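You operate a simulated robot arm through the tools that you are given. There is no shell and no other tool. Be economical: measure what you need, move in short steps, check, and stop when the job is done.

The job below is to be done with a simulated robot arm. You get a single attempt, and the scene is never put back.

## Task
Space the blue slide from the red one with the 160 mm bar and clamp it.
Fine: leave the bar between them.
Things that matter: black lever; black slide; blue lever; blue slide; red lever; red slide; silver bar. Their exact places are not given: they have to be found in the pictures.

Only the result counts: the job must be done as asked and must still hold three seconds after the hand-in. Knocking over, shifting, dropping, spilling or breaking anything else fails it.

## Robot
A 7-joint arm with a two-finger gripper, on a carriage that runs on a rail from [-677, -1206] to [488, 869] (x, y) and turns from -146 to 187 degrees about z. Base frame: it is fixed where the carriage stands at the start and does not move with it; the origin is on the floor, on the carriage's upright axis, x ahead of it, y to its left, z up; the surface under the hand at the start is at about z = 748. Readings come in mm, degrees, newtons and seconds.
Its first joint turns from -149.0 to 149.0 degrees. Places, roughly: black lever [500, -100, 800]; black slide [600, -200, 800]; blue lever [600, 100, 800]; blue slide [700, 0, 800]; red lever [800, 400, 800]; red slide [900, 400, 800]. Payload 2.45 kg.
The tool frame sits at the grasp point between the pads (the TCP): z along the fingers, y along the line on which they close. The tips reach 26 mm beyond it. Largest opening 96 mm; the body of the gripper starts 69 mm behind the TCP.
Orientation is that of the tool frame in the base frame, as [roll, pitch, yaw] about the fixed x, y, z axes, in that order (R = Rz(yaw) Ry(pitch) Rx(roll)). With the fingers straight down and closing along the base's y, the tool's x points along the base's -x, its y along +y and its z along -z.

## Interface
- The arm moves only by the tool step_arm. Its argument "increments" is a list of rows, each a list of 7 numbers: the turn, a rotation vector about the tool's x, y, z in degrees, then the shift along the tool's x, y, z in mm, then the finger opening in mm, from 0 to 96. In form: [[rx, ry, rz, x, y, z, jaw], ...]. A call has 1 to 20 rows; each row shifts and turns the commanded pose from where the row before left it, along the tool's axes as they then stand. Rows are played at 5 a second. More than 50 mm and 8.6 degrees between two rows, or a gripper value outside its range, and nothing of the call is played. A pose out of reach is approached as far as the arm can. The call stops where the force on the tool passes 40 N (or 10 N more than at its start, if that is more) or the arm is blocked; 0.2 s more then pass. The fingers move at their own pace and stop on an object; they squeeze with about 24 N. The grip force told is the motor's: it shows also when the fingers shut on nothing. Time passes only in rows, and 0.2 s behind the last, so rows that do not move let the fingers close. It gives the time, the measured TCP pose, the force on the tool (base axes), the opening and the grip force at its end, in the units of the frame above (readings bear some noise), with the torque about the TCP (base axes, N m) and any sound that the robot's microphone picked up.
- Cameras (640 x 400 px; columns grow to the right, rows downward): "scene" is now at [38.6, 155.5, 1602.4]; the picture's right is [-0.18, -0.98, 0.00], its down [-0.66, 0.12, -0.74] and it looks along [0.73, -0.13, -0.67] (base axes); focal length 286 px, centre (320, 200). "wrist" rides on the gripper at [82, 3, -98] in the tool frame; the picture's right is [-0.04, 1.00, 0.00], its down [-0.73, -0.03, -0.68] and it looks along [-0.68, -0.03, 0.73] (tool axes); focal length 256 px, centre (320, 200).
- grab_frame(camera): a new picture of that camera. The clock stands still meanwhile.
- slide_trunk(by): slides the trunk up (or, below 0, down) by that many mm; the arm and the scene camera ride with it, the base frame stays. It gives what a move gives, with no picture.
- steer(legs): drives the robot by 1 to 6 legs, each [ahead, left, turn to the left] in mm, mm and degrees, along the robot's own axes; the way and the turn of a leg run together, so that a leg with both is an arc; at most 1500 mm and 180 degrees a leg. The arm and the cameras ride along, it lands a little off, and it stops where it bumps. It keeps to its track: a leg is cut to what the track allows. It gives what a move gives.
- aim_head(pan, tilt): turns the head with the scene camera to pan (to the left, within 155 degrees either way) and tilt (down, from -29 to 69), counted from straight ahead of the robot. It gives what a move gives.
- probe_pixels(camera, pixels): for up to 12 pixels [column, row] of the newest picture of that camera ("zoom" is the newest enlarged one), the place [x, y, z] in the base frame of the surface seen there, good to about 3 mm. The clock stands still meanwhile.
- inspect(camera, box): a new picture of the part [left, top, right, bottom] of that camera's present view, enlarged. The clock stands still meanwhile.
- sign_off(): hands the job in; it is judged then, once.

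Keep the steps short. Do not move on a guess: measure, check each grasp and each placing, and mend mistakes. In all there are 80 turns and 48 pictures (those below and enlarged ones count). Leave the gripper open and the arm clear of the work at the hand-in unless told otherwise, and finish with a single line.

The tools are called after "Emit:" as a command line: name --pt "numbers of a row" for each row, then --argument value for the rest, lists and objects as JSON in quotes. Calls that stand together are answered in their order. step_arm: Moves the arm, as the interface text tells. Its arguments: {"type":"object","properties":{"increments":{"type":"array","items":{"type":"array","items":{"type":"number"}}}},"required":["increments"]} The other tools are called the same way: slide_trunk (by) slides the trunk up or down; steer (legs) drives the base; aim_head (pan, tilt) turns the head that bears the scene camera; grab_frame (camera) takes a picture; probe_pixels (camera, pixels) gives the place of the surface under pixels of a picture; inspect (camera, box) takes an enlarged picture of a part of a camera's view; sign_off () hands the job in.

At the start:

```text
time: 0.0
tcp_pos: [744.0, -154.2, 992.5]
tool_rot: [-180.0, -0.1, 179.9]
ft_force: [0.4, -0.7, 0.2]
moment: [0.02, 0.0, -0.03]
opening: 96.0
grasp_force: 0.0
trunk travel left (down, up): [-600.0, 110.0]
robot x, y, heading: [-2.0, 5.8, -0.4]
head pan, tilt: [-10.4, 42.0]
```

scene: 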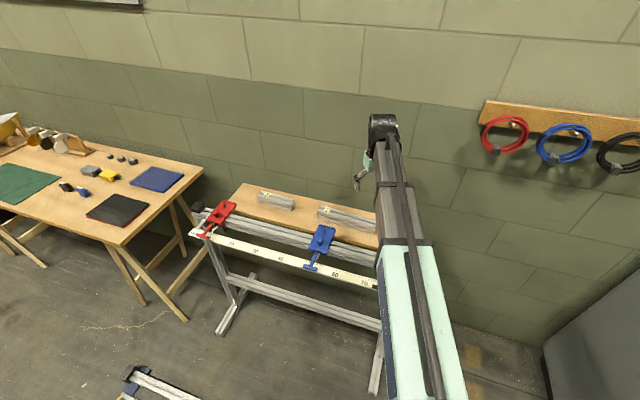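
wrist: 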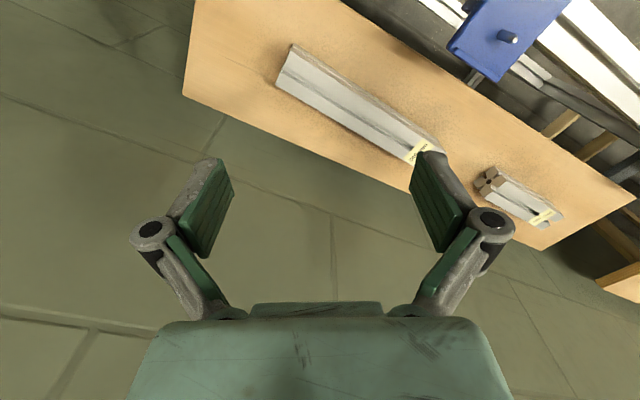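

I see the red slide at about (215,218), the blue one at (320,240), and two bars on the shelf at (275,200) and (345,215). I'll enlarge these areas to read the labels and see how the levers stand.

Emit:
inspect --camera "scene" --box '[180, 170, 390, 300]'

Emit:
inspect --camera "wrist" --box '[260, 0, 640, 240]'

```text
3.05 times, centred on (285, 235) of scene
```

zoom: 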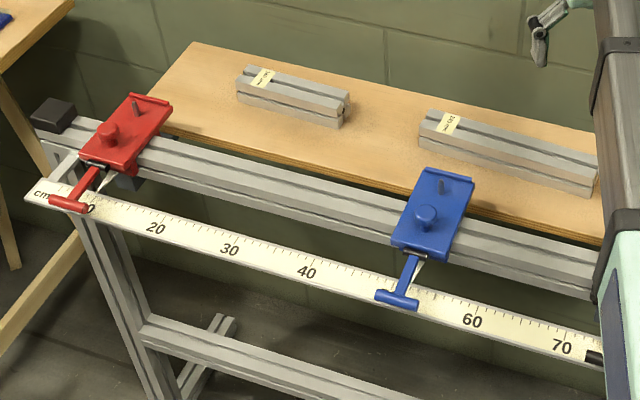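

```text
1.67 times, centred on (450, 120) of wrist
```

zoom: 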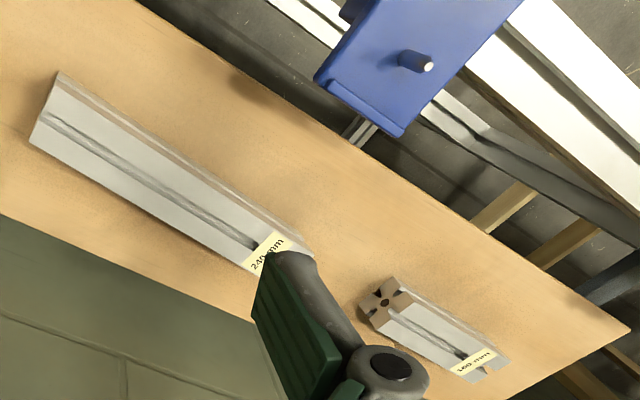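

The short bar is labelled 160 mm and the long one 240 mm. Next I'll measure the slides, levers, rail and bar from the scene picture.

Emit:
grab_frame --camera "scene"

Emit:
probe_pixels --camera "scene" --pixels '[[222, 203], [234, 206], [220, 224], [208, 221], [216, 212], [202, 236], [326, 228], [334, 244], [325, 240], [310, 267], [270, 228], [270, 236]]'

Emit:
inspect --camera "scene" --box '[180, 180, 270, 250]'

Emit:
probe_pixels --camera "zoom" --pixels '[[290, 165], [405, 185], [240, 290], [150, 260], [225, 225], [335, 175], [560, 60], [575, 130], [560, 85], [165, 350], [400, 310], [420, 260]]'

```text
43 pictures are left
```

scene: 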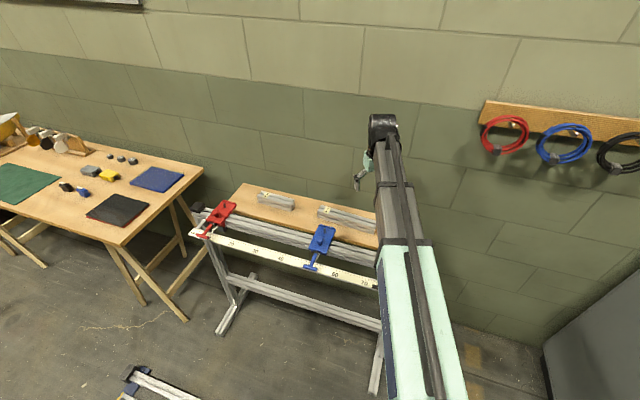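

```text
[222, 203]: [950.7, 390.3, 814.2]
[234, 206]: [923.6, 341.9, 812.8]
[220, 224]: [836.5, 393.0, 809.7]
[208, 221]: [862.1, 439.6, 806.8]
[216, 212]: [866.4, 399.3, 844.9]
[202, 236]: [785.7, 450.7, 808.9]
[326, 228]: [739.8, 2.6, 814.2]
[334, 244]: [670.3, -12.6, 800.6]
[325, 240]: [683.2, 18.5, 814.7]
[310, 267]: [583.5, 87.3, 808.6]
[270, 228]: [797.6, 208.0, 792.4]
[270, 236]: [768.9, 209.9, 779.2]
```

```text
5.71 times, centred on (225, 215) of scene
```

zoom: 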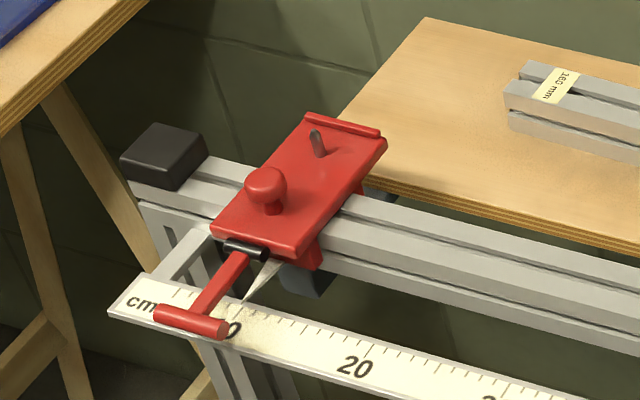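

```text
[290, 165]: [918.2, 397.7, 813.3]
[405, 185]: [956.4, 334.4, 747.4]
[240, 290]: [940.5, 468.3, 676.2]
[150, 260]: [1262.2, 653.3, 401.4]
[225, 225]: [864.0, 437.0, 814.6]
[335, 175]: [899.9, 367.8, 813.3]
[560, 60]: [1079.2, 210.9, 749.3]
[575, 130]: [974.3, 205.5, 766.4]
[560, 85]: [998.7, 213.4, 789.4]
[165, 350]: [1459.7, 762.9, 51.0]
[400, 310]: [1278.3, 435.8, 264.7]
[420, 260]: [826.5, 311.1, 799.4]
```

Both levers seem to lie out towards the robot. I'll enlarge blue to compare it with red.

Emit:
inspect --camera "scene" --box '[285, 215, 375, 285]'

Emit:
probe_pixels --camera "zoom" --pixels '[[210, 75], [330, 95], [245, 240], [135, 220], [175, 300], [140, 365], [215, 375], [60, 100], [60, 130], [60, 160], [400, 200], [60, 250]]'

```text
5.71 times, centred on (330, 250) of scene
```

zoom: 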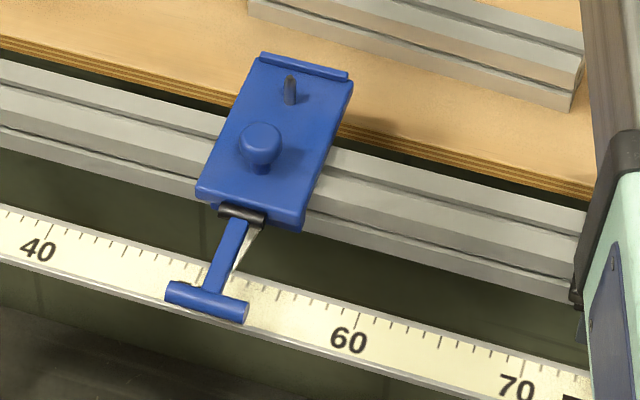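

```text
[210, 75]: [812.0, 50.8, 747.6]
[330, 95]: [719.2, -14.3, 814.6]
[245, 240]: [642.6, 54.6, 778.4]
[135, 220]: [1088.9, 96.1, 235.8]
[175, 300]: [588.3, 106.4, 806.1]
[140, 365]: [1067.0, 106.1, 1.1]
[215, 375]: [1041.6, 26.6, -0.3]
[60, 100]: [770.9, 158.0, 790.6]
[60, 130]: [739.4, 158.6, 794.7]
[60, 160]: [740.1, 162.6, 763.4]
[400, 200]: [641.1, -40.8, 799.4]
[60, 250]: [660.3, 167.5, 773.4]
```

Red and blue look alike, so I can't yet tell a clamped lever from a free one. I'll drive left along the track to bring the hand towards the 160 mm bar and uncover the black slide for comparison.

Emit:
steer --legs '[[147, 262, 0]]'

Emit:
aim_head --pan -35 --tilt 50

Emit:
grab_frame --camera "scene"

Emit:
grab_frame --camera "wrist"

```text
time: 2.0
tcp_pos: [893.0, 107.2, 991.0]
tool_rot: [-179.9, 0.0, -179.9]
ft_force: [0.2, 0.6, 0.6]
moment: [0.03, 0.0, 0.0]
opening: 96.0
grasp_force: 0.0
trunk travel left (down, up): [-600.0, 110.0]
robot x, y, heading: [143.4, 262.5, 0.2]
head pan, tilt: [-10.4, 42.0]
```

```text
time: 2.9
tcp_pos: [892.7, 107.0, 992.1]
tool_rot: [180.0, 0.0, -179.9]
ft_force: [-0.5, 0.2, 0.2]
moment: [0.0, 0.0, 0.01]
opening: 96.2
grasp_force: 0.2
trunk travel left (down, up): [-600.0, 110.0]
robot x, y, heading: [146.1, 259.1, 0.3]
head pan, tilt: [-35.0, 50.0]
```

```text
40 pictures are left
```

scene: 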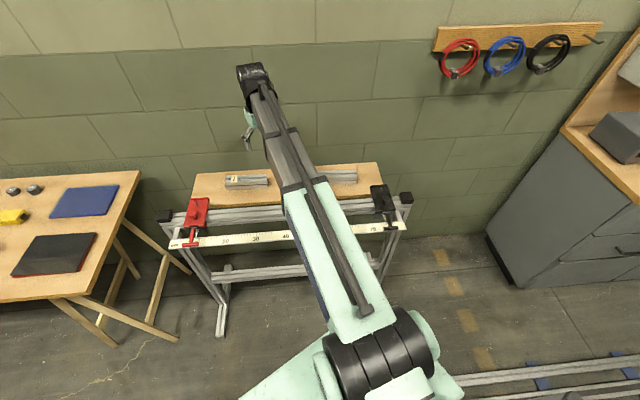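

```text
39 pictures are left
```

wrist: 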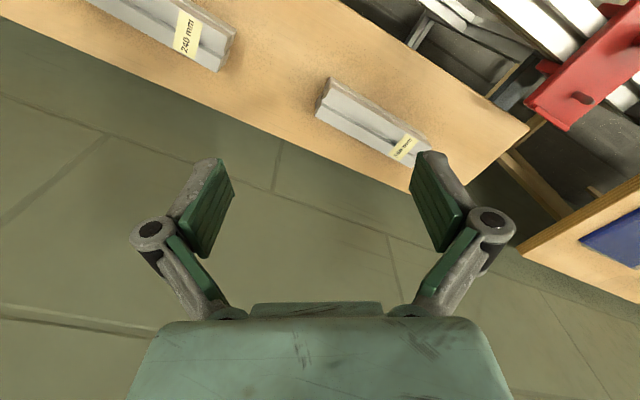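

The black slide now shows at (382,205). I'll enlarge it to compare its lever.

Emit:
inspect --camera "scene" --box '[345, 170, 425, 240]'

Emit:
probe_pixels --camera "scene" --pixels '[[382, 187], [380, 205], [391, 207], [389, 228], [396, 230], [200, 200], [245, 180]]'

Emit:
inspect --camera "scene" --box '[160, 165, 280, 255]'

Emit:
probe_pixels --camera "zoom" --pixels '[[350, 57], [360, 85], [575, 45], [575, 85], [465, 52], [470, 72], [150, 375], [170, 310], [200, 330], [180, 230], [165, 200], [330, 220]]'

```text
5.71 times, centred on (385, 205) of scene
```

zoom: 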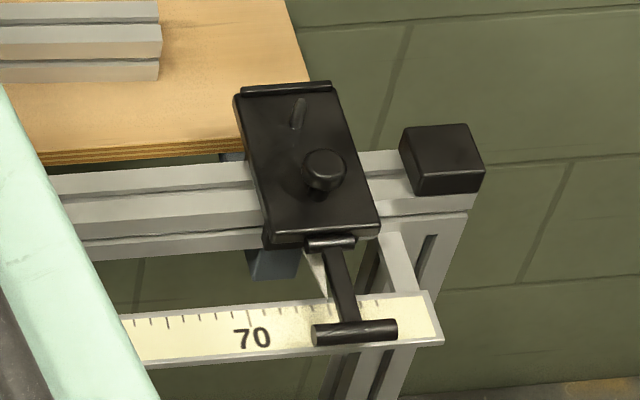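

```text
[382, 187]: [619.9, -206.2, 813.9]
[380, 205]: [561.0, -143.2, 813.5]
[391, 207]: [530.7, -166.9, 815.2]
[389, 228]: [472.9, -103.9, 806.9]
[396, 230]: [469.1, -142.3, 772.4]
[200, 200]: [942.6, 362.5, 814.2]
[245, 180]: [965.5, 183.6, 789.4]
```

```text
4.44 times, centred on (220, 210) of scene
```

zoom: 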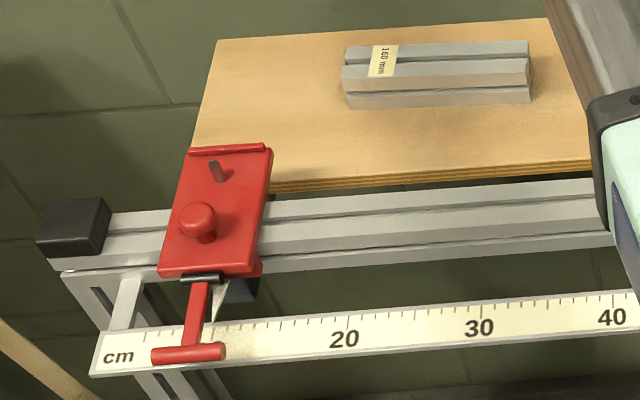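

```text
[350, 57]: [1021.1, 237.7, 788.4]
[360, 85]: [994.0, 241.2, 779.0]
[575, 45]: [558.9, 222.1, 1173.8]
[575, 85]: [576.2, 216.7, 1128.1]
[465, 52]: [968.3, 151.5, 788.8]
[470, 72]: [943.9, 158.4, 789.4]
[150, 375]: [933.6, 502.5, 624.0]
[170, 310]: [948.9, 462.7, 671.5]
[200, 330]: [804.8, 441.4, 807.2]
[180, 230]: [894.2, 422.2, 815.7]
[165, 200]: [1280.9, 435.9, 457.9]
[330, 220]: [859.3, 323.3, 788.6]
```

All three levers stand alike: horizontal, with the handle at z≈808. I'll find out later by touch whether that means clamped. The 160 mm bar lies near (990,195), parallel to the rail, with its top at z≈789. I'll move the hand towards it and turn the fingers to close across it.

Emit:
step_arm --pt "0 0 0 -20 16 20 96" --pt "0 0 0 -20 16 20 96" --pt "0 0 0 -20 16 10 96" --pt "0 0 -7.6 0 0 0 96" --pt "0 0 -7.6 0 0 0 96" --pt "0 0 -7.6 0 0 0 96" --pt "0 0 -7.6 0 0 0 96" --pt "0 0 -7.6 0 0 0 96" --pt "0 0 -7.6 0 0 0 96" --pt "0 0 -7.6 0 0 0 96" --pt "0 0 -7.5 0 0 0 96" --pt "0 0 0 0 0 0 96"

Emit:
grab_frame --camera "wrist"

```text
time: 5.5
tcp_pos: [951.6, 156.1, 941.1]
tool_rot: [-180.0, 0.0, -119.1]
ft_force: [0.2, 0.0, -0.5]
moment: [0.01, -0.02, 0.02]
opening: 96.0
grasp_force: 0.0
trunk travel left (down, up): [-600.0, 110.0]
robot x, y, heading: [145.9, 259.0, -0.1]
head pan, tilt: [-35.0, 50.0]
```

```text
36 pictures are left
```

wrist: 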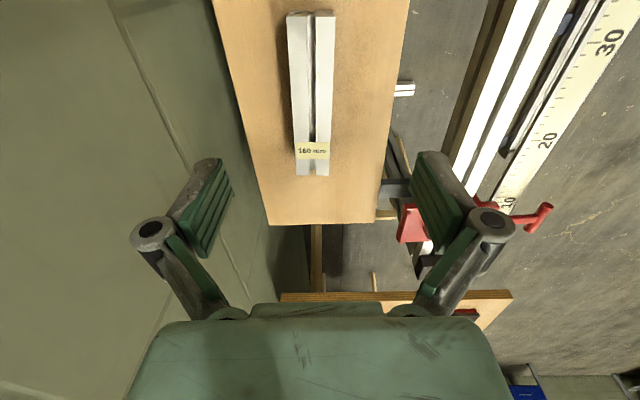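

The bar is in view between the fingers, from (310,15) to (312,175). I'll measure its top corners and edges.

Emit:
probe_pixels --camera "wrist" --pixels '[[290, 20], [332, 20], [298, 140], [328, 140], [299, 170], [326, 170], [293, 80], [330, 80], [291, 14], [331, 14], [409, 220], [350, 60]]'

Emit:
inspect --camera "wrist" --box '[360, 130, 560, 260]'

```text
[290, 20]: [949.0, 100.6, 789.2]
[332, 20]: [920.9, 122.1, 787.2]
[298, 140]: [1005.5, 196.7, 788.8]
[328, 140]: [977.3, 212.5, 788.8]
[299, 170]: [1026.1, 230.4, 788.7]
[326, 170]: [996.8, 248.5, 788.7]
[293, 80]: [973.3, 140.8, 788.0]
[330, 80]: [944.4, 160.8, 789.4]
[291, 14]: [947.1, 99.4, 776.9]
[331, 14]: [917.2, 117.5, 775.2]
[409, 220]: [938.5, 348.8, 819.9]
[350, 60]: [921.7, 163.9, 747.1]
```

```text
3.08 times, centred on (460, 195) of wrist
```

zoom: 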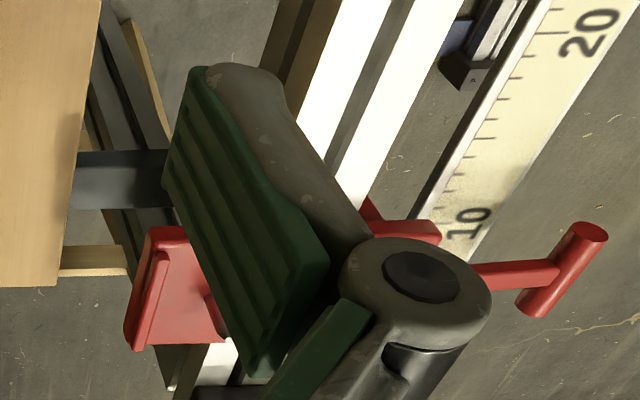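

Bar: centre ≈ (973,176), axis ≈ 59.1°, about 37–40 mm wide, top at 789. I'll align and go down to TCP z≈784, with the tips about 10 mm above the shelf, and leave the fingers open for now.

Emit:
step_arm --pt "0 0 1.7 -27.5 -9 0 96" --pt "0 0 0 0 0 40 96" --pt "0 0 0 0 0 40 96" --pt "0 0 0 0 0 30 96" --pt "0 0 0 0 0 20 96" --pt "0 0 0 0 0 15 96" --pt "0 0 0 0 0 12 96" --pt "0 0 0 0 0 0 96"

Emit:
grab_frame --camera "wrist"

```text
time: 7.3
tcp_pos: [973.3, 174.7, 784.1]
tool_rot: [180.0, 0.1, -121.0]
ft_force: [0.5, 1.1, 0.1]
moment: [-0.03, -0.04, 0.0]
opening: 95.8
grasp_force: 0.0
trunk travel left (down, up): [-600.0, 110.0]
robot x, y, heading: [148.8, 260.4, -0.1]
head pan, tilt: [-35.0, 50.0]
```

```text
34 pictures are left
```

wrist: 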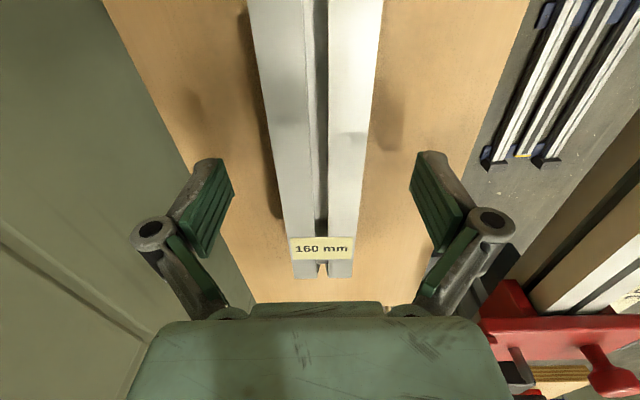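

The bar sits centred between the fingers. I'll close on it, then lift it a little.

Emit:
step_arm --pt "0 0 0 0 0 0 60" --pt "0 0 0 0 0 0 40" --pt "0 0 0 0 0 0 20" --pt "0 0 0 0 0 0 20" --pt "0 0 0 0 0 0 20"

Emit:
step_arm --pt "0 0 0 0 0 -10 20" --pt "0 0 0 0 0 -20 20" --pt "0 0 0 0 0 -40 20" --pt "0 0 0 0 0 -40 20" --pt "0 0 0 0 0 -20 20" --pt "0 0 0 0 0 0 20"

Emit:
grab_frame --camera "wrist"

```text
time: 8.5
tcp_pos: [974.1, 175.6, 784.9]
tool_rot: [180.0, 0.1, -120.8]
ft_force: [-0.2, 0.7, 1.2]
moment: [-0.01, 0.01, 0.01]
opening: 39.9
grasp_force: 24.1
trunk travel left (down, up): [-600.0, 110.0]
robot x, y, heading: [149.4, 262.3, 0.1]
head pan, tilt: [-35.0, 50.0]
```

```text
time: 9.9
tcp_pos: [974.8, 174.5, 915.5]
tool_rot: [180.0, -0.1, -120.9]
ft_force: [-0.8, 0.0, -2.7]
moment: [-0.03, 0.0, 0.01]
opening: 39.5
grasp_force: 24.1
trunk travel left (down, up): [-600.0, 110.0]
robot x, y, heading: [145.1, 262.4, 0.2]
head pan, tilt: [-35.0, 50.0]
```

```text
33 pictures are left
```

wrist: 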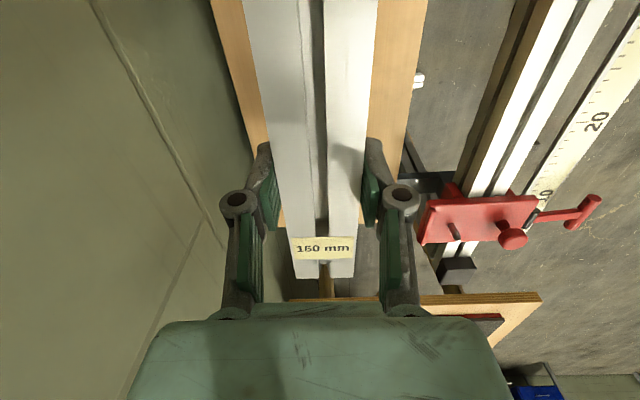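

The bar is held at 40 mm opening. From this view I'll measure the rail edges and the red plate.

Emit:
inspect --camera "wrist" --box '[400, 60, 620, 280]'

Emit:
probe_pixels --camera "wrist" --pixels '[[430, 205], [530, 200], [480, 202], [425, 240], [532, 228], [470, 220], [450, 187], [530, 100], [565, 100], [512, 238], [572, 222], [595, 200]]'

```text
1.82 times, centred on (510, 170) of wrist
```

zoom: 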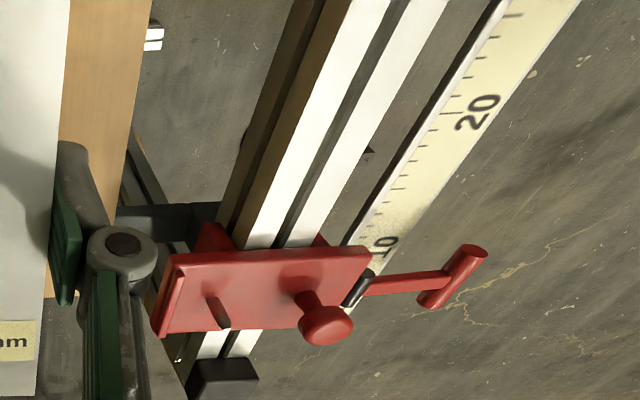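

```text
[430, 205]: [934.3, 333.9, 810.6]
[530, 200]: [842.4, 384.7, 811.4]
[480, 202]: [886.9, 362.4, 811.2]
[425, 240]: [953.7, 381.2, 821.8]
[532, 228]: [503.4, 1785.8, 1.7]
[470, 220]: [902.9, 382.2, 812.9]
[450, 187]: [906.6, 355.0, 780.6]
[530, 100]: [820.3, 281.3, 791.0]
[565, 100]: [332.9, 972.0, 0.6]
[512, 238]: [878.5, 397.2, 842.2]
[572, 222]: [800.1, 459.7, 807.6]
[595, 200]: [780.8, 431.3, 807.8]
```

Emit:
probe_pixels --camera "zoom" --pixels '[[297, 150], [320, 150], [333, 150], [360, 150], [380, 150], [393, 150], [345, 50], [395, 50], [425, 50], [440, 40], [180, 256], [365, 248]]'

```text
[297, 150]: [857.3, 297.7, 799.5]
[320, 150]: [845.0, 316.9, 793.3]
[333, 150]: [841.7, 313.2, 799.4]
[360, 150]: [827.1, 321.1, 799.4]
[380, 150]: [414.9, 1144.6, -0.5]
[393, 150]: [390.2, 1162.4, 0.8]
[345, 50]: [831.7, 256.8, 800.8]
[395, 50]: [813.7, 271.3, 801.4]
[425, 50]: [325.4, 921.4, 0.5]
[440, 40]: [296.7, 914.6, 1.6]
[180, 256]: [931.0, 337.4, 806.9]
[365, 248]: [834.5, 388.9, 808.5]
```

The rail top is at z≈800, about 40 mm wide, centred on n≈582 (n is measured across the rail). The red plate's near edge is at u≈748 (u runs along the rail). I'll carry the bar high over the rail, stopping short of red, and check alignment there.

Emit:
step_arm --pt "0 0 -1.6 0 0 0 20" --pt "0 0 0 -3 36.5 0 20" --pt "0 0 0 -3 36.5 0 20" --pt "0 0 0 -3 36.5 0 20" --pt "0 0 0 -3 36.5 0 20" --pt "0 0 0 -3 36.5 0 20" --pt "0 0 0 0 0 20 20" --pt "0 0 0 0 0 0 20"

Emit:
grab_frame --camera "wrist"

Emit:
aim_head --pan -3 --tilt 50

Emit:
grab_frame --camera "scene"

```text
time: 11.7
tcp_pos: [822.2, 278.0, 894.3]
tool_rot: [180.0, 0.0, -119.3]
ft_force: [-0.1, -0.2, -1.5]
moment: [0.01, 0.02, -0.01]
opening: 39.6
grasp_force: 24.2
trunk travel left (down, up): [-600.0, 110.0]
robot x, y, heading: [145.8, 262.1, 0.1]
head pan, tilt: [-35.0, 50.0]
```

```text
31 pictures are left
```

wrist: 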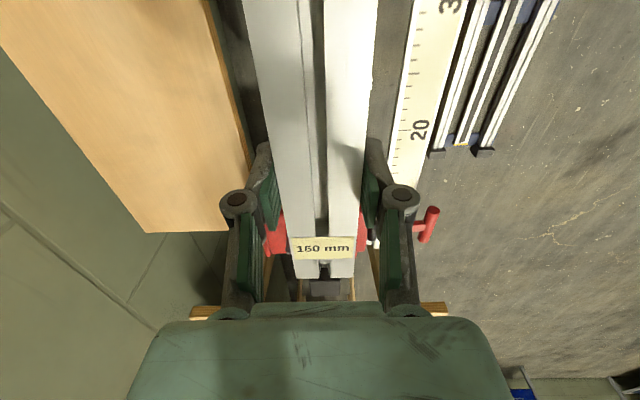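

```text
time: 12.7
tcp_pos: [823.2, 276.7, 895.5]
tool_rot: [-179.9, 0.0, -119.3]
ft_force: [0.0, 0.5, -2.8]
moment: [0.02, 0.0, 0.04]
opening: 39.6
grasp_force: 24.2
trunk travel left (down, up): [-600.0, 110.0]
robot x, y, heading: [146.8, 259.1, 0.2]
head pan, tilt: [-3.0, 50.0]
```

```text
30 pictures are left
```

scene: 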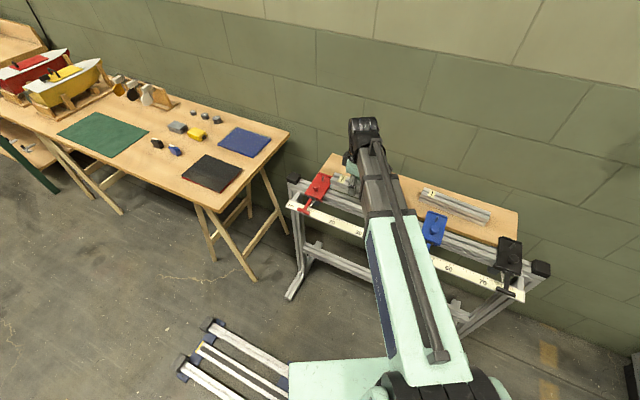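

The bar is over the rail and looks parallel. I'll check the direction with points on the scale's and shelf's edges, the end cap and the blue slide.

Emit:
probe_pixels --camera "wrist" --pixels '[[407, 50], [393, 160], [455, 40], [425, 160], [220, 60], [245, 150], [310, 290], [340, 290], [272, 245], [361, 245], [430, 225], [250, 60]]'

Emit:
probe_pixels --camera "scene" --pixels '[[422, 237], [446, 222], [425, 215], [434, 228], [419, 265], [460, 245], [463, 241], [480, 247], [478, 254], [540, 268], [511, 245], [426, 262]]'

```text
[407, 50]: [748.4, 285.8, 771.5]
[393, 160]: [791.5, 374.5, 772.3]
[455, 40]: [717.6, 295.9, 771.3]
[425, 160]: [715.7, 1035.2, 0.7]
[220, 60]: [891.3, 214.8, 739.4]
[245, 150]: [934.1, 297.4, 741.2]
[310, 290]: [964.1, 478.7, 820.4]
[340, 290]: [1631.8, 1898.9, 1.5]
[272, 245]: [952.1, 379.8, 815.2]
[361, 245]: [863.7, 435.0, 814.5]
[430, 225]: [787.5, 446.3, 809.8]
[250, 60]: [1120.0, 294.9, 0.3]
```

```text
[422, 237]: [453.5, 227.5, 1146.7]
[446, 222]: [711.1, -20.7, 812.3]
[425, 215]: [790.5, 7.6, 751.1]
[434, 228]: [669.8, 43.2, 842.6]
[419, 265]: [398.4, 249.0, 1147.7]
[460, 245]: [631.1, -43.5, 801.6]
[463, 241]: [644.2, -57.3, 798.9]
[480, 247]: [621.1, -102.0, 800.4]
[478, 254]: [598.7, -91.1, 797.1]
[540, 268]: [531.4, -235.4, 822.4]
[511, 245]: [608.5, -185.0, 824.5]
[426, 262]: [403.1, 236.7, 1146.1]
```

Everything agrees: rail at about 60.5°, centre n≈582, and the bar sits at n≈581.7. I'll advance 16 mm, which leaves it about 7 mm short of red, and lower it to just above the rail.

Emit:
step_arm --pt "0 0 0 -16 0 0 20" --pt "0 0 0 0 0 20 20" --pt "0 0 0 0 0 20 20" --pt "0 0 0 0 0 10 20" --pt "0 0 0 0 0 5 20" --pt "0 0 0 0 0 0 20"

Emit:
grab_frame --camera "wrist"

Emit:
inspect --camera "scene" --box '[270, 140, 390, 240]'

```text
time: 14.1
tcp_pos: [830.7, 292.7, 838.5]
tool_rot: [180.0, -0.1, -119.3]
ft_force: [-0.4, 0.5, -2.5]
moment: [0.02, 0.02, -0.01]
opening: 39.4
grasp_force: 24.1
trunk travel left (down, up): [-600.0, 110.0]
robot x, y, heading: [150.1, 260.9, 0.1]
head pan, tilt: [-3.0, 50.0]
```

```text
29 pictures are left
```

wrist: 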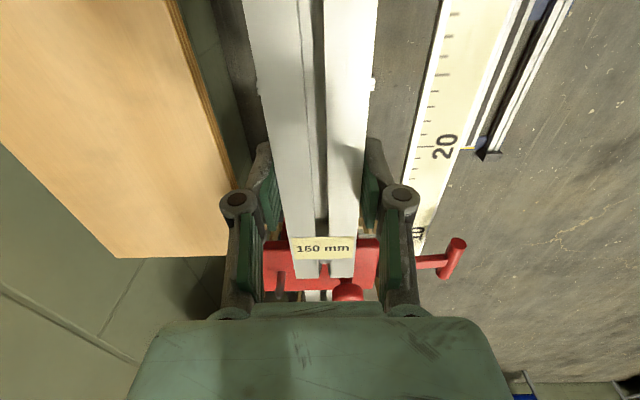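

```text
4.00 times, centred on (330, 190) of scene
```

zoom: 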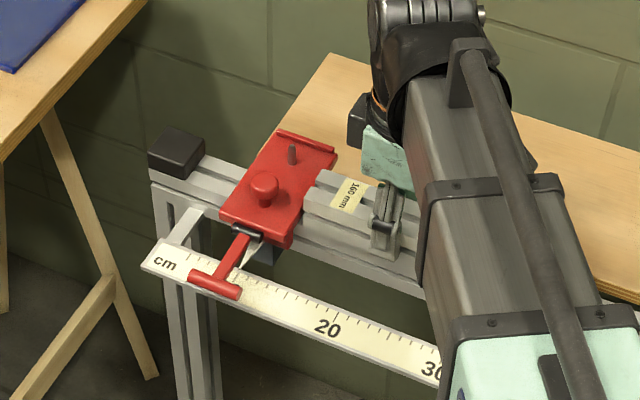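

The bar hovers about 2 mm over the rail with a small gap to red. I'll lower it gently to contact.

Emit:
step_arm --pt "0 0 0 0 0 1 20" --pt "0 0 0 0 0 1 20" --pt "0 0 0 0 0 0 20"

Emit:
inspect --camera "scene" --box '[305, 170, 365, 215]'

```text
time: 14.9
tcp_pos: [830.7, 290.5, 837.5]
tool_rot: [180.0, 0.0, -119.3]
ft_force: [-0.9, 0.2, -2.8]
moment: [0.0, -0.01, -0.02]
opening: 39.4
grasp_force: 23.3
trunk travel left (down, up): [-600.0, 110.0]
robot x, y, heading: [147.1, 261.1, -0.0]
head pan, tilt: [-3.0, 50.0]
```

```text
8.89 times, centred on (335, 192) of scene
```

zoom: 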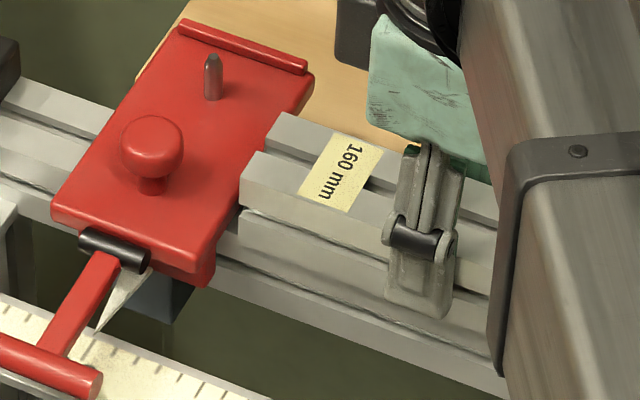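

Emit:
step_arm --pt "0 0 0 0 0 0.7 20" --pt "0 0 0 0 0 0.7 20" --pt "0 0 0 0 0 0 20"

Emit:
step_arm --pt "0 0 0 0 0 0.7 20" --pt "0 0 0 0 0 0 20"

```text
time: 15.7
tcp_pos: [829.9, 290.5, 837.1]
tool_rot: [-179.8, 0.0, -119.3]
ft_force: [2.6, -0.1, 4.1]
moment: [-0.06, 0.08, 0.09]
opening: 39.7
grasp_force: 24.1
trunk travel left (down, up): [-600.0, 110.0]
robot x, y, heading: [146.8, 263.4, 0.1]
head pan, tilt: [-3.0, 50.0]
```

```text
time: 16.3
tcp_pos: [830.3, 291.0, 836.9]
tool_rot: [-179.8, 0.0, -119.3]
ft_force: [3.1, -0.3, 14.0]
moment: [-0.25, 0.1, 0.06]
opening: 39.5
grasp_force: 23.9
trunk travel left (down, up): [-600.0, 110.0]
robot x, y, heading: [144.3, 263.3, 0.2]
head pan, tilt: [-3.0, 50.0]
```

The bar rests on the rail (14 N down). I'll relax by about 1 mm and nudge it towards red in small steps, watching the force along the rail.

Emit:
step_arm --pt "0 0 0 0 0 -1.3 20" --pt "0 0 0 -2 0 0 20" --pt "0 0 0 -2 0 0 20" --pt "0 0 0 0 0 0 20"

Emit:
inspect --camera "scene" --box '[305, 170, 365, 215]'

```text
time: 17.3
tcp_pos: [831.1, 294.8, 836.2]
tool_rot: [179.9, -0.1, -119.4]
ft_force: [-1.5, -1.0, 1.9]
moment: [-0.07, 0.0, -0.02]
opening: 39.5
grasp_force: 24.0
trunk travel left (down, up): [-600.0, 110.0]
robot x, y, heading: [147.0, 258.4, -0.0]
head pan, tilt: [-3.0, 50.0]
```

```text
8.89 times, centred on (335, 192) of scene
```

zoom: 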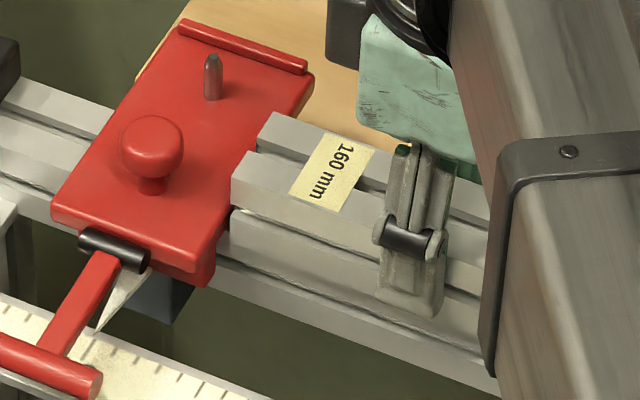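

Emit:
step_arm --pt "0 0 0 -1 0 0 20" --pt "0 0 0 0 0 0 20"

Emit:
step_arm --pt "0 0 0 -1 0 0 20" --pt "0 0 0 0 0 0 20"

Emit:
step_arm --pt "0 0 0 -1 0 0 20" --pt "0 0 0 0 0 0 20"

```text
time: 17.9
tcp_pos: [832.1, 296.7, 836.3]
tool_rot: [180.0, 0.1, -119.3]
ft_force: [-0.8, 0.2, -2.9]
moment: [0.0, 0.01, -0.01]
opening: 39.7
grasp_force: 24.7
trunk travel left (down, up): [-600.0, 110.0]
robot x, y, heading: [148.7, 261.1, 0.2]
head pan, tilt: [-3.0, 50.0]
```

```text
time: 18.5
tcp_pos: [832.2, 296.6, 838.1]
tool_rot: [-179.9, 0.0, -119.2]
ft_force: [0.0, 0.9, -3.0]
moment: [0.02, -0.01, -0.01]
opening: 39.8
grasp_force: 24.1
trunk travel left (down, up): [-600.0, 110.0]
robot x, y, heading: [147.6, 263.9, 0.1]
head pan, tilt: [-3.0, 50.0]
```

```text
time: 19.1
tcp_pos: [833.1, 297.2, 836.3]
tool_rot: [-180.0, 0.0, -119.3]
ft_force: [-0.2, -0.9, -2.8]
moment: [0.01, 0.0, -0.01]
opening: 39.8
grasp_force: 23.2
trunk travel left (down, up): [-600.0, 110.0]
robot x, y, heading: [146.8, 260.2, 0.1]
head pan, tilt: [-3.0, 50.0]
```

Emit:
step_arm --pt "0 0 0 -1 0 0 20" --pt "0 0 0 0 0 0 20"

Emit:
inspect --camera "scene" --box '[305, 170, 365, 215]'

```text
time: 19.7
tcp_pos: [832.9, 296.5, 836.0]
tool_rot: [-180.0, -0.1, -119.4]
ft_force: [-3.2, -6.8, -3.2]
moment: [-0.22, 0.09, 0.09]
opening: 39.5
grasp_force: 24.0
trunk travel left (down, up): [-600.0, 110.0]
robot x, y, heading: [147.4, 261.7, -0.1]
head pan, tilt: [-3.0, 50.0]
```

```text
8.89 times, centred on (335, 192) of scene
```

zoom: 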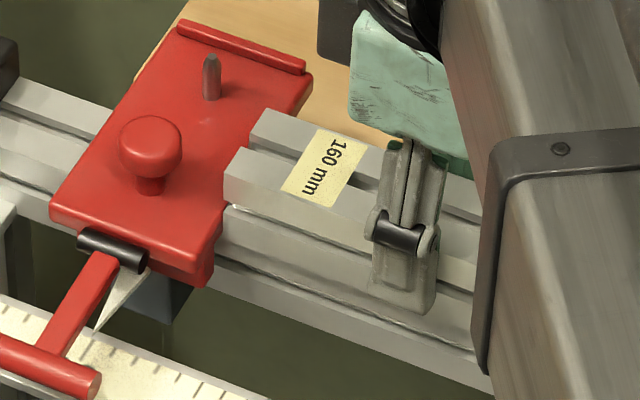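

Contact: about 7.5 N along the rail, and the red pointer hasn't moved on its scale. I'll ease off half a millimetre, settle the bar onto the rail, open, and rise.

Emit:
step_arm --pt "0 0 0 0.6 0 0 20" --pt "0 0 0 0 0 0.9 20" --pt "0 0 0 0 0 0 20" --pt "0 0 0 0 0 0 44" --pt "0 0 0 0 0 0 56" --pt "0 0 0 0 0 0 70" --pt "0 0 0 0 0 0 70"

Emit:
step_arm --pt "0 0 0 0 0 -10 70" --pt "0 0 0 0 0 -30 70" --pt "0 0 0 0 0 -40 70" --pt "0 0 0 0 0 -20 70" --pt "0 0 0 0 0 0 70"

Emit:
grab_frame --camera "wrist"

```text
time: 21.3
tcp_pos: [832.7, 296.9, 835.5]
tool_rot: [180.0, 0.1, -119.2]
ft_force: [-0.2, 0.7, 0.0]
moment: [-0.06, -0.01, 0.0]
opening: 70.1
grasp_force: 0.0
trunk travel left (down, up): [-600.0, 110.0]
robot x, y, heading: [153.1, 262.3, 0.2]
head pan, tilt: [-3.0, 50.0]
```

```text
time: 22.5
tcp_pos: [831.9, 297.4, 936.8]
tool_rot: [180.0, -0.1, -119.3]
ft_force: [-0.2, 0.5, 0.0]
moment: [-0.01, -0.02, -0.02]
opening: 70.0
grasp_force: 0.1
trunk travel left (down, up): [-600.0, 110.0]
robot x, y, heading: [148.2, 262.4, 0.4]
head pan, tilt: [-3.0, 50.0]
```

```text
24 pictures are left
```

wrist: 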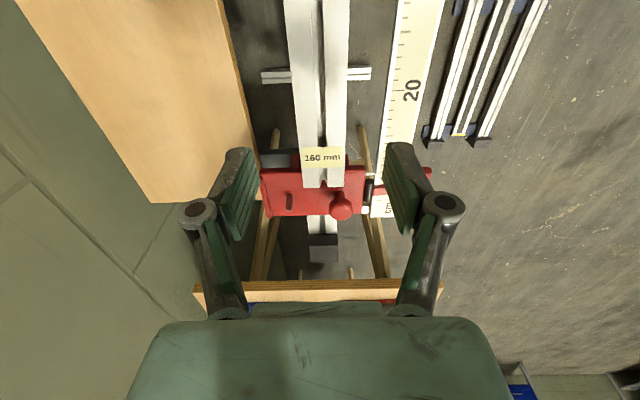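

The bar lies on the rail against red. Now the blue slide: I'll drive about 250 mm back along the track so blue and its lever come into good reach, then look.

Emit:
steer --legs '[[-121, -215, 0]]'

Emit:
aim_head --pan 0 --tilt 50

Emit:
step_arm --pt "0 0 0 40 0 0 70" --pt "0 0 0 40 0 0 70" --pt "0 0 0 40 0 0 70" --pt "0 0 0 40 0 0 70" --pt "0 0 0 0 0 0 70"

Emit:
grab_frame --camera "wrist"

```text
time: 24.3
tcp_pos: [712.9, 79.6, 936.2]
tool_rot: [179.9, 0.0, -119.4]
ft_force: [0.1, 0.5, -0.7]
moment: [0.0, 0.03, -0.01]
opening: 69.8
grasp_force: 0.1
trunk travel left (down, up): [-600.0, 110.0]
robot x, y, heading: [28.2, 43.3, -0.2]
head pan, tilt: [-3.0, 50.0]
```

```text
time: 25.0
tcp_pos: [712.3, 80.3, 935.1]
tool_rot: [180.0, 0.1, -119.5]
ft_force: [0.1, 0.7, -0.3]
moment: [0.0, 0.0, 0.02]
opening: 70.1
grasp_force: 0.0
trunk travel left (down, up): [-600.0, 110.0]
robot x, y, heading: [29.2, 43.8, -0.0]
head pan, tilt: [0.0, 50.0]
```

```text
time: 26.2
tcp_pos: [630.7, -58.0, 934.8]
tool_rot: [-179.9, 0.0, -119.4]
ft_force: [0.1, -0.4, -0.3]
moment: [-0.02, 0.01, -0.01]
opening: 69.9
grasp_force: 0.0
trunk travel left (down, up): [-600.0, 110.0]
robot x, y, heading: [24.3, 46.7, -0.0]
head pan, tilt: [0.0, 50.0]
```

```text
23 pictures are left
```

wrist: 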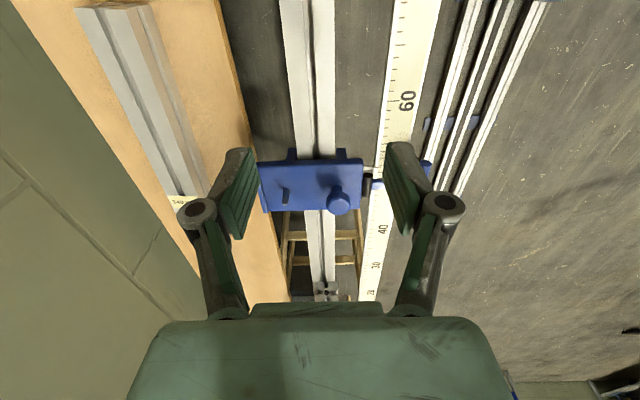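

Emit:
inspect --camera "wrist" --box '[250, 130, 450, 260]'

Emit:
probe_pixels --camera "zoom" --pixels '[[275, 220], [280, 245], [345, 100], [30, 110], [50, 265], [345, 245], [380, 175], [410, 165], [565, 110], [565, 140], [115, 205], [235, 340]]'

```text
3.08 times, centred on (350, 195) of wrist
```

zoom: 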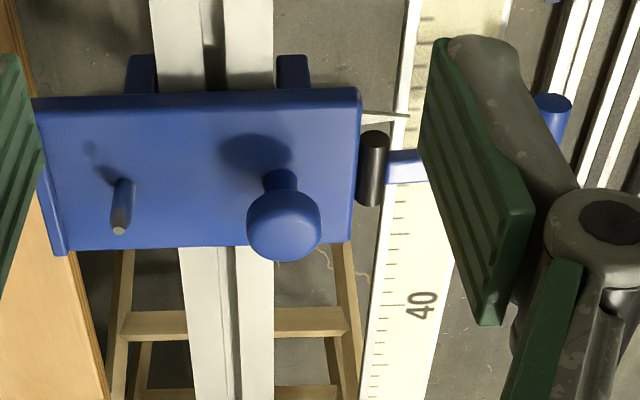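

```text
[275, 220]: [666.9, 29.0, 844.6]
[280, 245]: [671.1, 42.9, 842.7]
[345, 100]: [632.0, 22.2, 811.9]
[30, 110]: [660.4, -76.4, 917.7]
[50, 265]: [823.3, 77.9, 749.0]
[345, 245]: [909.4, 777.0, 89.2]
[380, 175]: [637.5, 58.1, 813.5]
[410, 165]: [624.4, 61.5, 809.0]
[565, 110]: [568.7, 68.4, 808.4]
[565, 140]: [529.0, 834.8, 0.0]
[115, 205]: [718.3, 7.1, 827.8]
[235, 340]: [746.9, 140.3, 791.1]
```

The knob sits near (669,38), top z≈846. The hinge of the lever is at (637,58) and the handle at (569,70). I'll take the knob from above, keeping the tips clear of the plate top at 814, to test whether blue slides.

Emit:
step_arm --pt "0 0 0 -35 4.5 0 70" --pt "0 0 0 -35 4.5 0 70" --pt "0 0 0 -33 4.4 0 70" --pt "0 0 0 0 0 30 70" --pt "0 0 0 0 0 30 70" --pt "0 0 0 0 0 20 70" --pt "0 0 0 0 0 9 70" --pt "0 0 0 0 0 0 70"

Emit:
grab_frame --camera "wrist"

```text
time: 28.0
tcp_pos: [672.0, 35.9, 845.1]
tool_rot: [-180.0, 0.0, -119.4]
ft_force: [-0.7, 0.8, -0.8]
moment: [-0.04, -0.01, 0.01]
opening: 69.6
grasp_force: 0.0
trunk travel left (down, up): [-600.0, 110.0]
robot x, y, heading: [25.5, 45.1, 0.1]
head pan, tilt: [0.0, 50.0]
```

```text
21 pictures are left
```

wrist: 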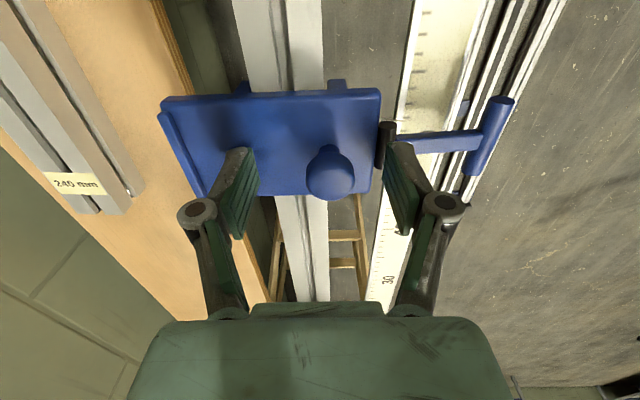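

The knob is about 5 mm off to the right of the jaw centre (331 vs 320). I'll correct that, close on it, and pull 3 mm towards red as a test.

Emit:
step_arm --pt "0 0 0 2 5.3 0 70" --pt "0 0 0 0 0 0 40" --pt "0 0 0 0 0 0 15" --pt "0 0 0 0 0 0 15" --pt "0 0 0 0 0 0 15"

Emit:
step_arm --pt "0 0 0 -1 0 0 15" --pt "0 0 0 -1 0 0 15" --pt "0 0 0 -1 0 0 15" --pt "0 0 0 0 0 0 15"

```text
time: 29.2
tcp_pos: [666.8, 37.5, 847.5]
tool_rot: [179.9, 0.1, -119.4]
ft_force: [3.0, -1.4, 5.3]
moment: [-0.06, -0.05, -0.01]
opening: 25.1
grasp_force: 44.8
trunk travel left (down, up): [-600.0, 110.0]
robot x, y, heading: [25.1, 46.0, -0.1]
head pan, tilt: [0.0, 50.0]
```

```text
time: 30.2
tcp_pos: [667.6, 37.8, 847.3]
tool_rot: [180.0, -0.2, -119.5]
ft_force: [-4.1, -20.2, 9.0]
moment: [-0.05, -0.07, -0.15]
opening: 24.9
grasp_force: 45.2
trunk travel left (down, up): [-600.0, 110.0]
robot x, y, heading: [24.0, 49.2, -0.2]
head pan, tilt: [0.0, 50.0]
```

20 N builds up and the slide holds, so a horizontal lever means clamped, and red is clamped too. To free blue its lever must come up. I'll relax the pull, let go, rise, and turn the hand 90° so the fingers can pinch the handle's two ends and pivot with it.

Emit:
step_arm --pt "0 0 0 2.5 0 0 15" --pt "0 0 0 0 0 0 15" --pt "0 0 0 0 0 0 70" --pt "0 0 0 0 0 0 70" --pt "0 0 0 0 0 -20 70" --pt "0 0 0 0 0 -40 70" --pt "0 0 0 0 0 -30 70" --pt "0 0 0 0 0 0 70"

Emit:
step_arm --pt "0 0 8.2 0 0 0 70" --pt "0 0 8.2 0 0 0 70" --pt "0 0 8.2 0 0 0 70" --pt "0 0 8.2 0 0 0 70" --pt "0 0 8.2 0 0 0 70" --pt "0 0 8.2 0 0 0 70" --pt "0 0 8.2 0 0 0 70" --pt "0 0 8.2 0 0 0 70" --pt "0 0 8.2 0 0 0 70" --pt "0 0 8.2 0 0 0 70" --pt "0 0 7.9 0 0 0 70" --pt "0 0 0 35 0 0 70" --pt "0 0 0 35 0 0 70" --pt "0 0 0 35 0 0 70" --pt "0 0 0 0 0 0 70"

Emit:
grab_frame --camera "wrist"

```text
time: 32.0
tcp_pos: [664.8, 37.4, 936.7]
tool_rot: [180.0, 0.0, -119.4]
ft_force: [-0.3, -0.8, 0.8]
moment: [0.03, 0.01, 0.0]
opening: 69.9
grasp_force: 0.0
trunk travel left (down, up): [-600.0, 110.0]
robot x, y, heading: [22.9, 45.9, -0.2]
head pan, tilt: [0.0, 50.0]
```

```text
time: 35.2
tcp_pos: [575.3, 88.3, 937.4]
tool_rot: [-180.0, 0.0, 150.7]
ft_force: [-0.3, 0.6, 0.0]
moment: [-0.01, -0.03, 0.03]
opening: 70.1
grasp_force: 0.0
trunk travel left (down, up): [-600.0, 110.0]
robot x, y, heading: [26.8, 44.0, 0.0]
head pan, tilt: [0.0, 50.0]
```

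```text
20 pictures are left
```

wrist: 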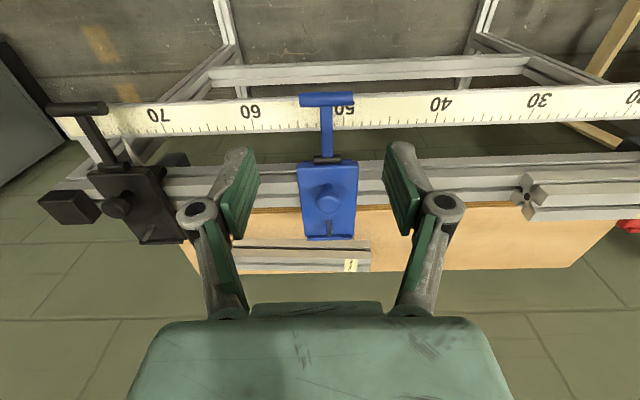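

The blue handle shows at (326,99), its shaft at (327,135) and the hinge at (327,160). I'll measure these, including the handle's ends.

Emit:
probe_pixels --camera "wrist" --pixels '[[303, 99], [326, 99], [350, 99], [327, 120], [327, 145], [327, 159], [326, 94], [326, 103], [303, 185], [355, 185], [316, 160], [340, 160]]'

Emit:
inspect --camera "wrist" --box '[270, 80, 390, 155]'

```text
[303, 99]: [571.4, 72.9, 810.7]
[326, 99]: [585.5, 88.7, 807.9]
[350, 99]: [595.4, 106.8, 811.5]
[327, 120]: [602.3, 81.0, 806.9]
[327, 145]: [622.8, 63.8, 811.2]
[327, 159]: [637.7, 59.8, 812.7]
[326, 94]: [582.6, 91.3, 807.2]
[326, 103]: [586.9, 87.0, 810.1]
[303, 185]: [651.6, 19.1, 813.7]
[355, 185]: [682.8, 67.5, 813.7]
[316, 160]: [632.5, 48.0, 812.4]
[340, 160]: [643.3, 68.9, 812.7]
```

```text
5.33 times, centred on (330, 118) of wrist
```

zoom: 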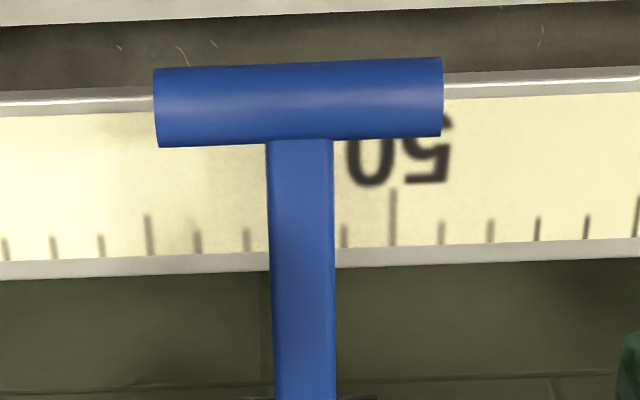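

Handle centre (584.5, 89), axis z≈802, about 48 mm long. Hinge axis at n≈527, z≈806, so the lever is about 61 mm long. I'll lower with the jaws open around the handle's ends.

Emit:
step_arm --pt "0 0 0 -7.7 5 0 84" --pt "0 0 0 0 0 40 84" --pt "0 0 0 0 0 40 84" --pt "0 0 0 0 0 25 84" --pt "0 0 0 0 0 15 84" --pt "0 0 0 0 0 10 84" --pt "0 0 0 0 0 0 84"

Emit:
grab_frame --camera "wrist"

```text
time: 36.8
tcp_pos: [582.1, 90.8, 806.7]
tool_rot: [-180.0, 0.0, 150.8]
ft_force: [-0.9, 0.0, 0.3]
moment: [0.03, 0.03, -0.02]
opening: 84.1
grasp_force: 0.2
trunk travel left (down, up): [-600.0, 110.0]
robot x, y, heading: [25.9, 44.1, -0.2]
head pan, tilt: [0.0, 50.0]
```

```text
18 pictures are left
```

wrist: 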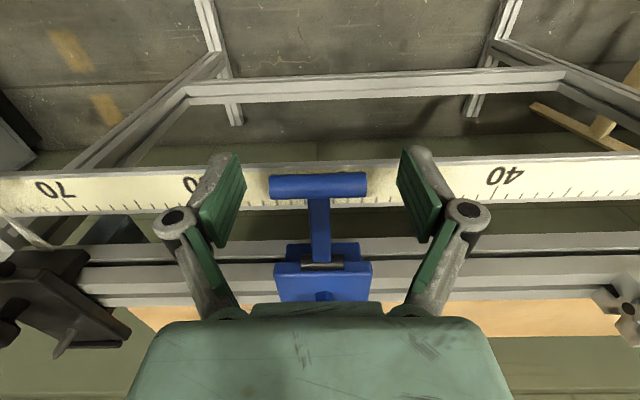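

The handle lies between the pads. I'll close, then lift along the arc by about 20°.

Emit:
step_arm --pt "0 0 0 0 0 0 60" --pt "0 0 0 0 0 0 30" --pt "0 0 0 0 0 0 30" --pt "0 0 0 0 0 0 30"

Emit:
step_arm --pt "0 0 0 -0.2 0 -5.3 30" --pt "0 0 0 -0.7 0 -5.3 30" --pt "0 0 0 -1.2 0 -5.2 30" --pt "0 0 0 -1.6 0 -5.1 30" --pt "0 0 0 0 0 0 30"

Emit:
grab_frame --camera "wrist"

```text
time: 37.8
tcp_pos: [584.3, 88.3, 806.3]
tool_rot: [180.0, 0.0, 150.8]
ft_force: [-3.3, -7.7, 2.6]
moment: [-0.22, 0.02, 0.0]
opening: 58.9
grasp_force: 44.8
trunk travel left (down, up): [-600.0, 110.0]
robot x, y, heading: [25.7, 47.7, 0.0]
head pan, tilt: [0.0, 50.0]
```

```text
time: 39.0
tcp_pos: [585.1, 86.9, 825.9]
tool_rot: [-179.9, -0.3, 150.7]
ft_force: [-22.5, -7.4, -15.4]
moment: [0.77, 1.05, -0.07]
opening: 59.1
grasp_force: 45.2
trunk travel left (down, up): [-600.0, 110.0]
robot x, y, heading: [28.2, 43.4, -0.2]
head pan, tilt: [0.0, 50.0]
```

```text
17 pictures are left
```

wrist: 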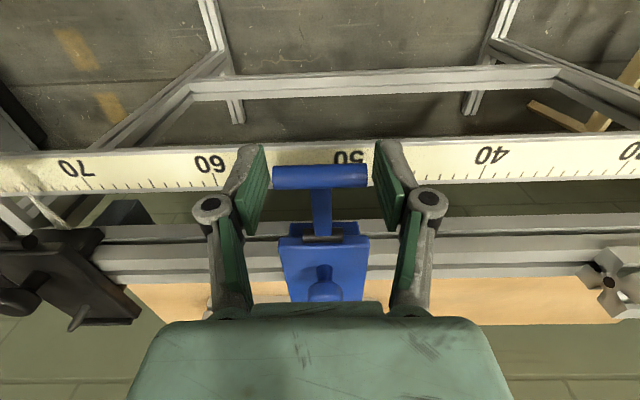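

Forces appear (−22, −7, −15 N), so I'll check where the handle actually is.

Emit:
probe_pixels --camera "wrist" --pixels '[[300, 176], [320, 176], [345, 176], [321, 205], [322, 238], [320, 168], [320, 185]]'

Emit:
inspect --camera "wrist" --box '[220, 130, 420, 260]'

```text
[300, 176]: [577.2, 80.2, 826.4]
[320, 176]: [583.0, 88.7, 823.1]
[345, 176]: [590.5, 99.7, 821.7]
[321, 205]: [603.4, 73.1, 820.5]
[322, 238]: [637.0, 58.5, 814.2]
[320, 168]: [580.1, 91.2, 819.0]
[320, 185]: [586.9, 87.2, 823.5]
```

```text
3.08 times, centred on (320, 195) of wrist
```

zoom: 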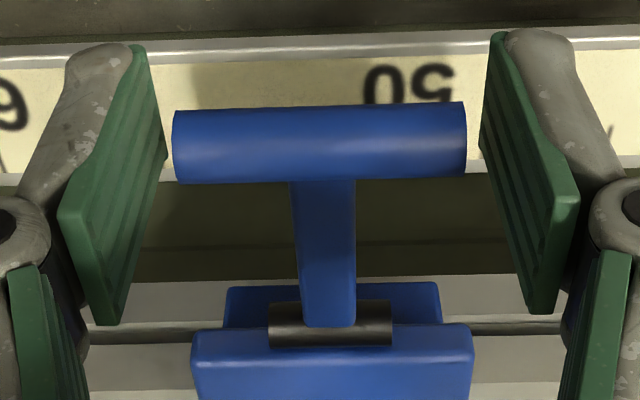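

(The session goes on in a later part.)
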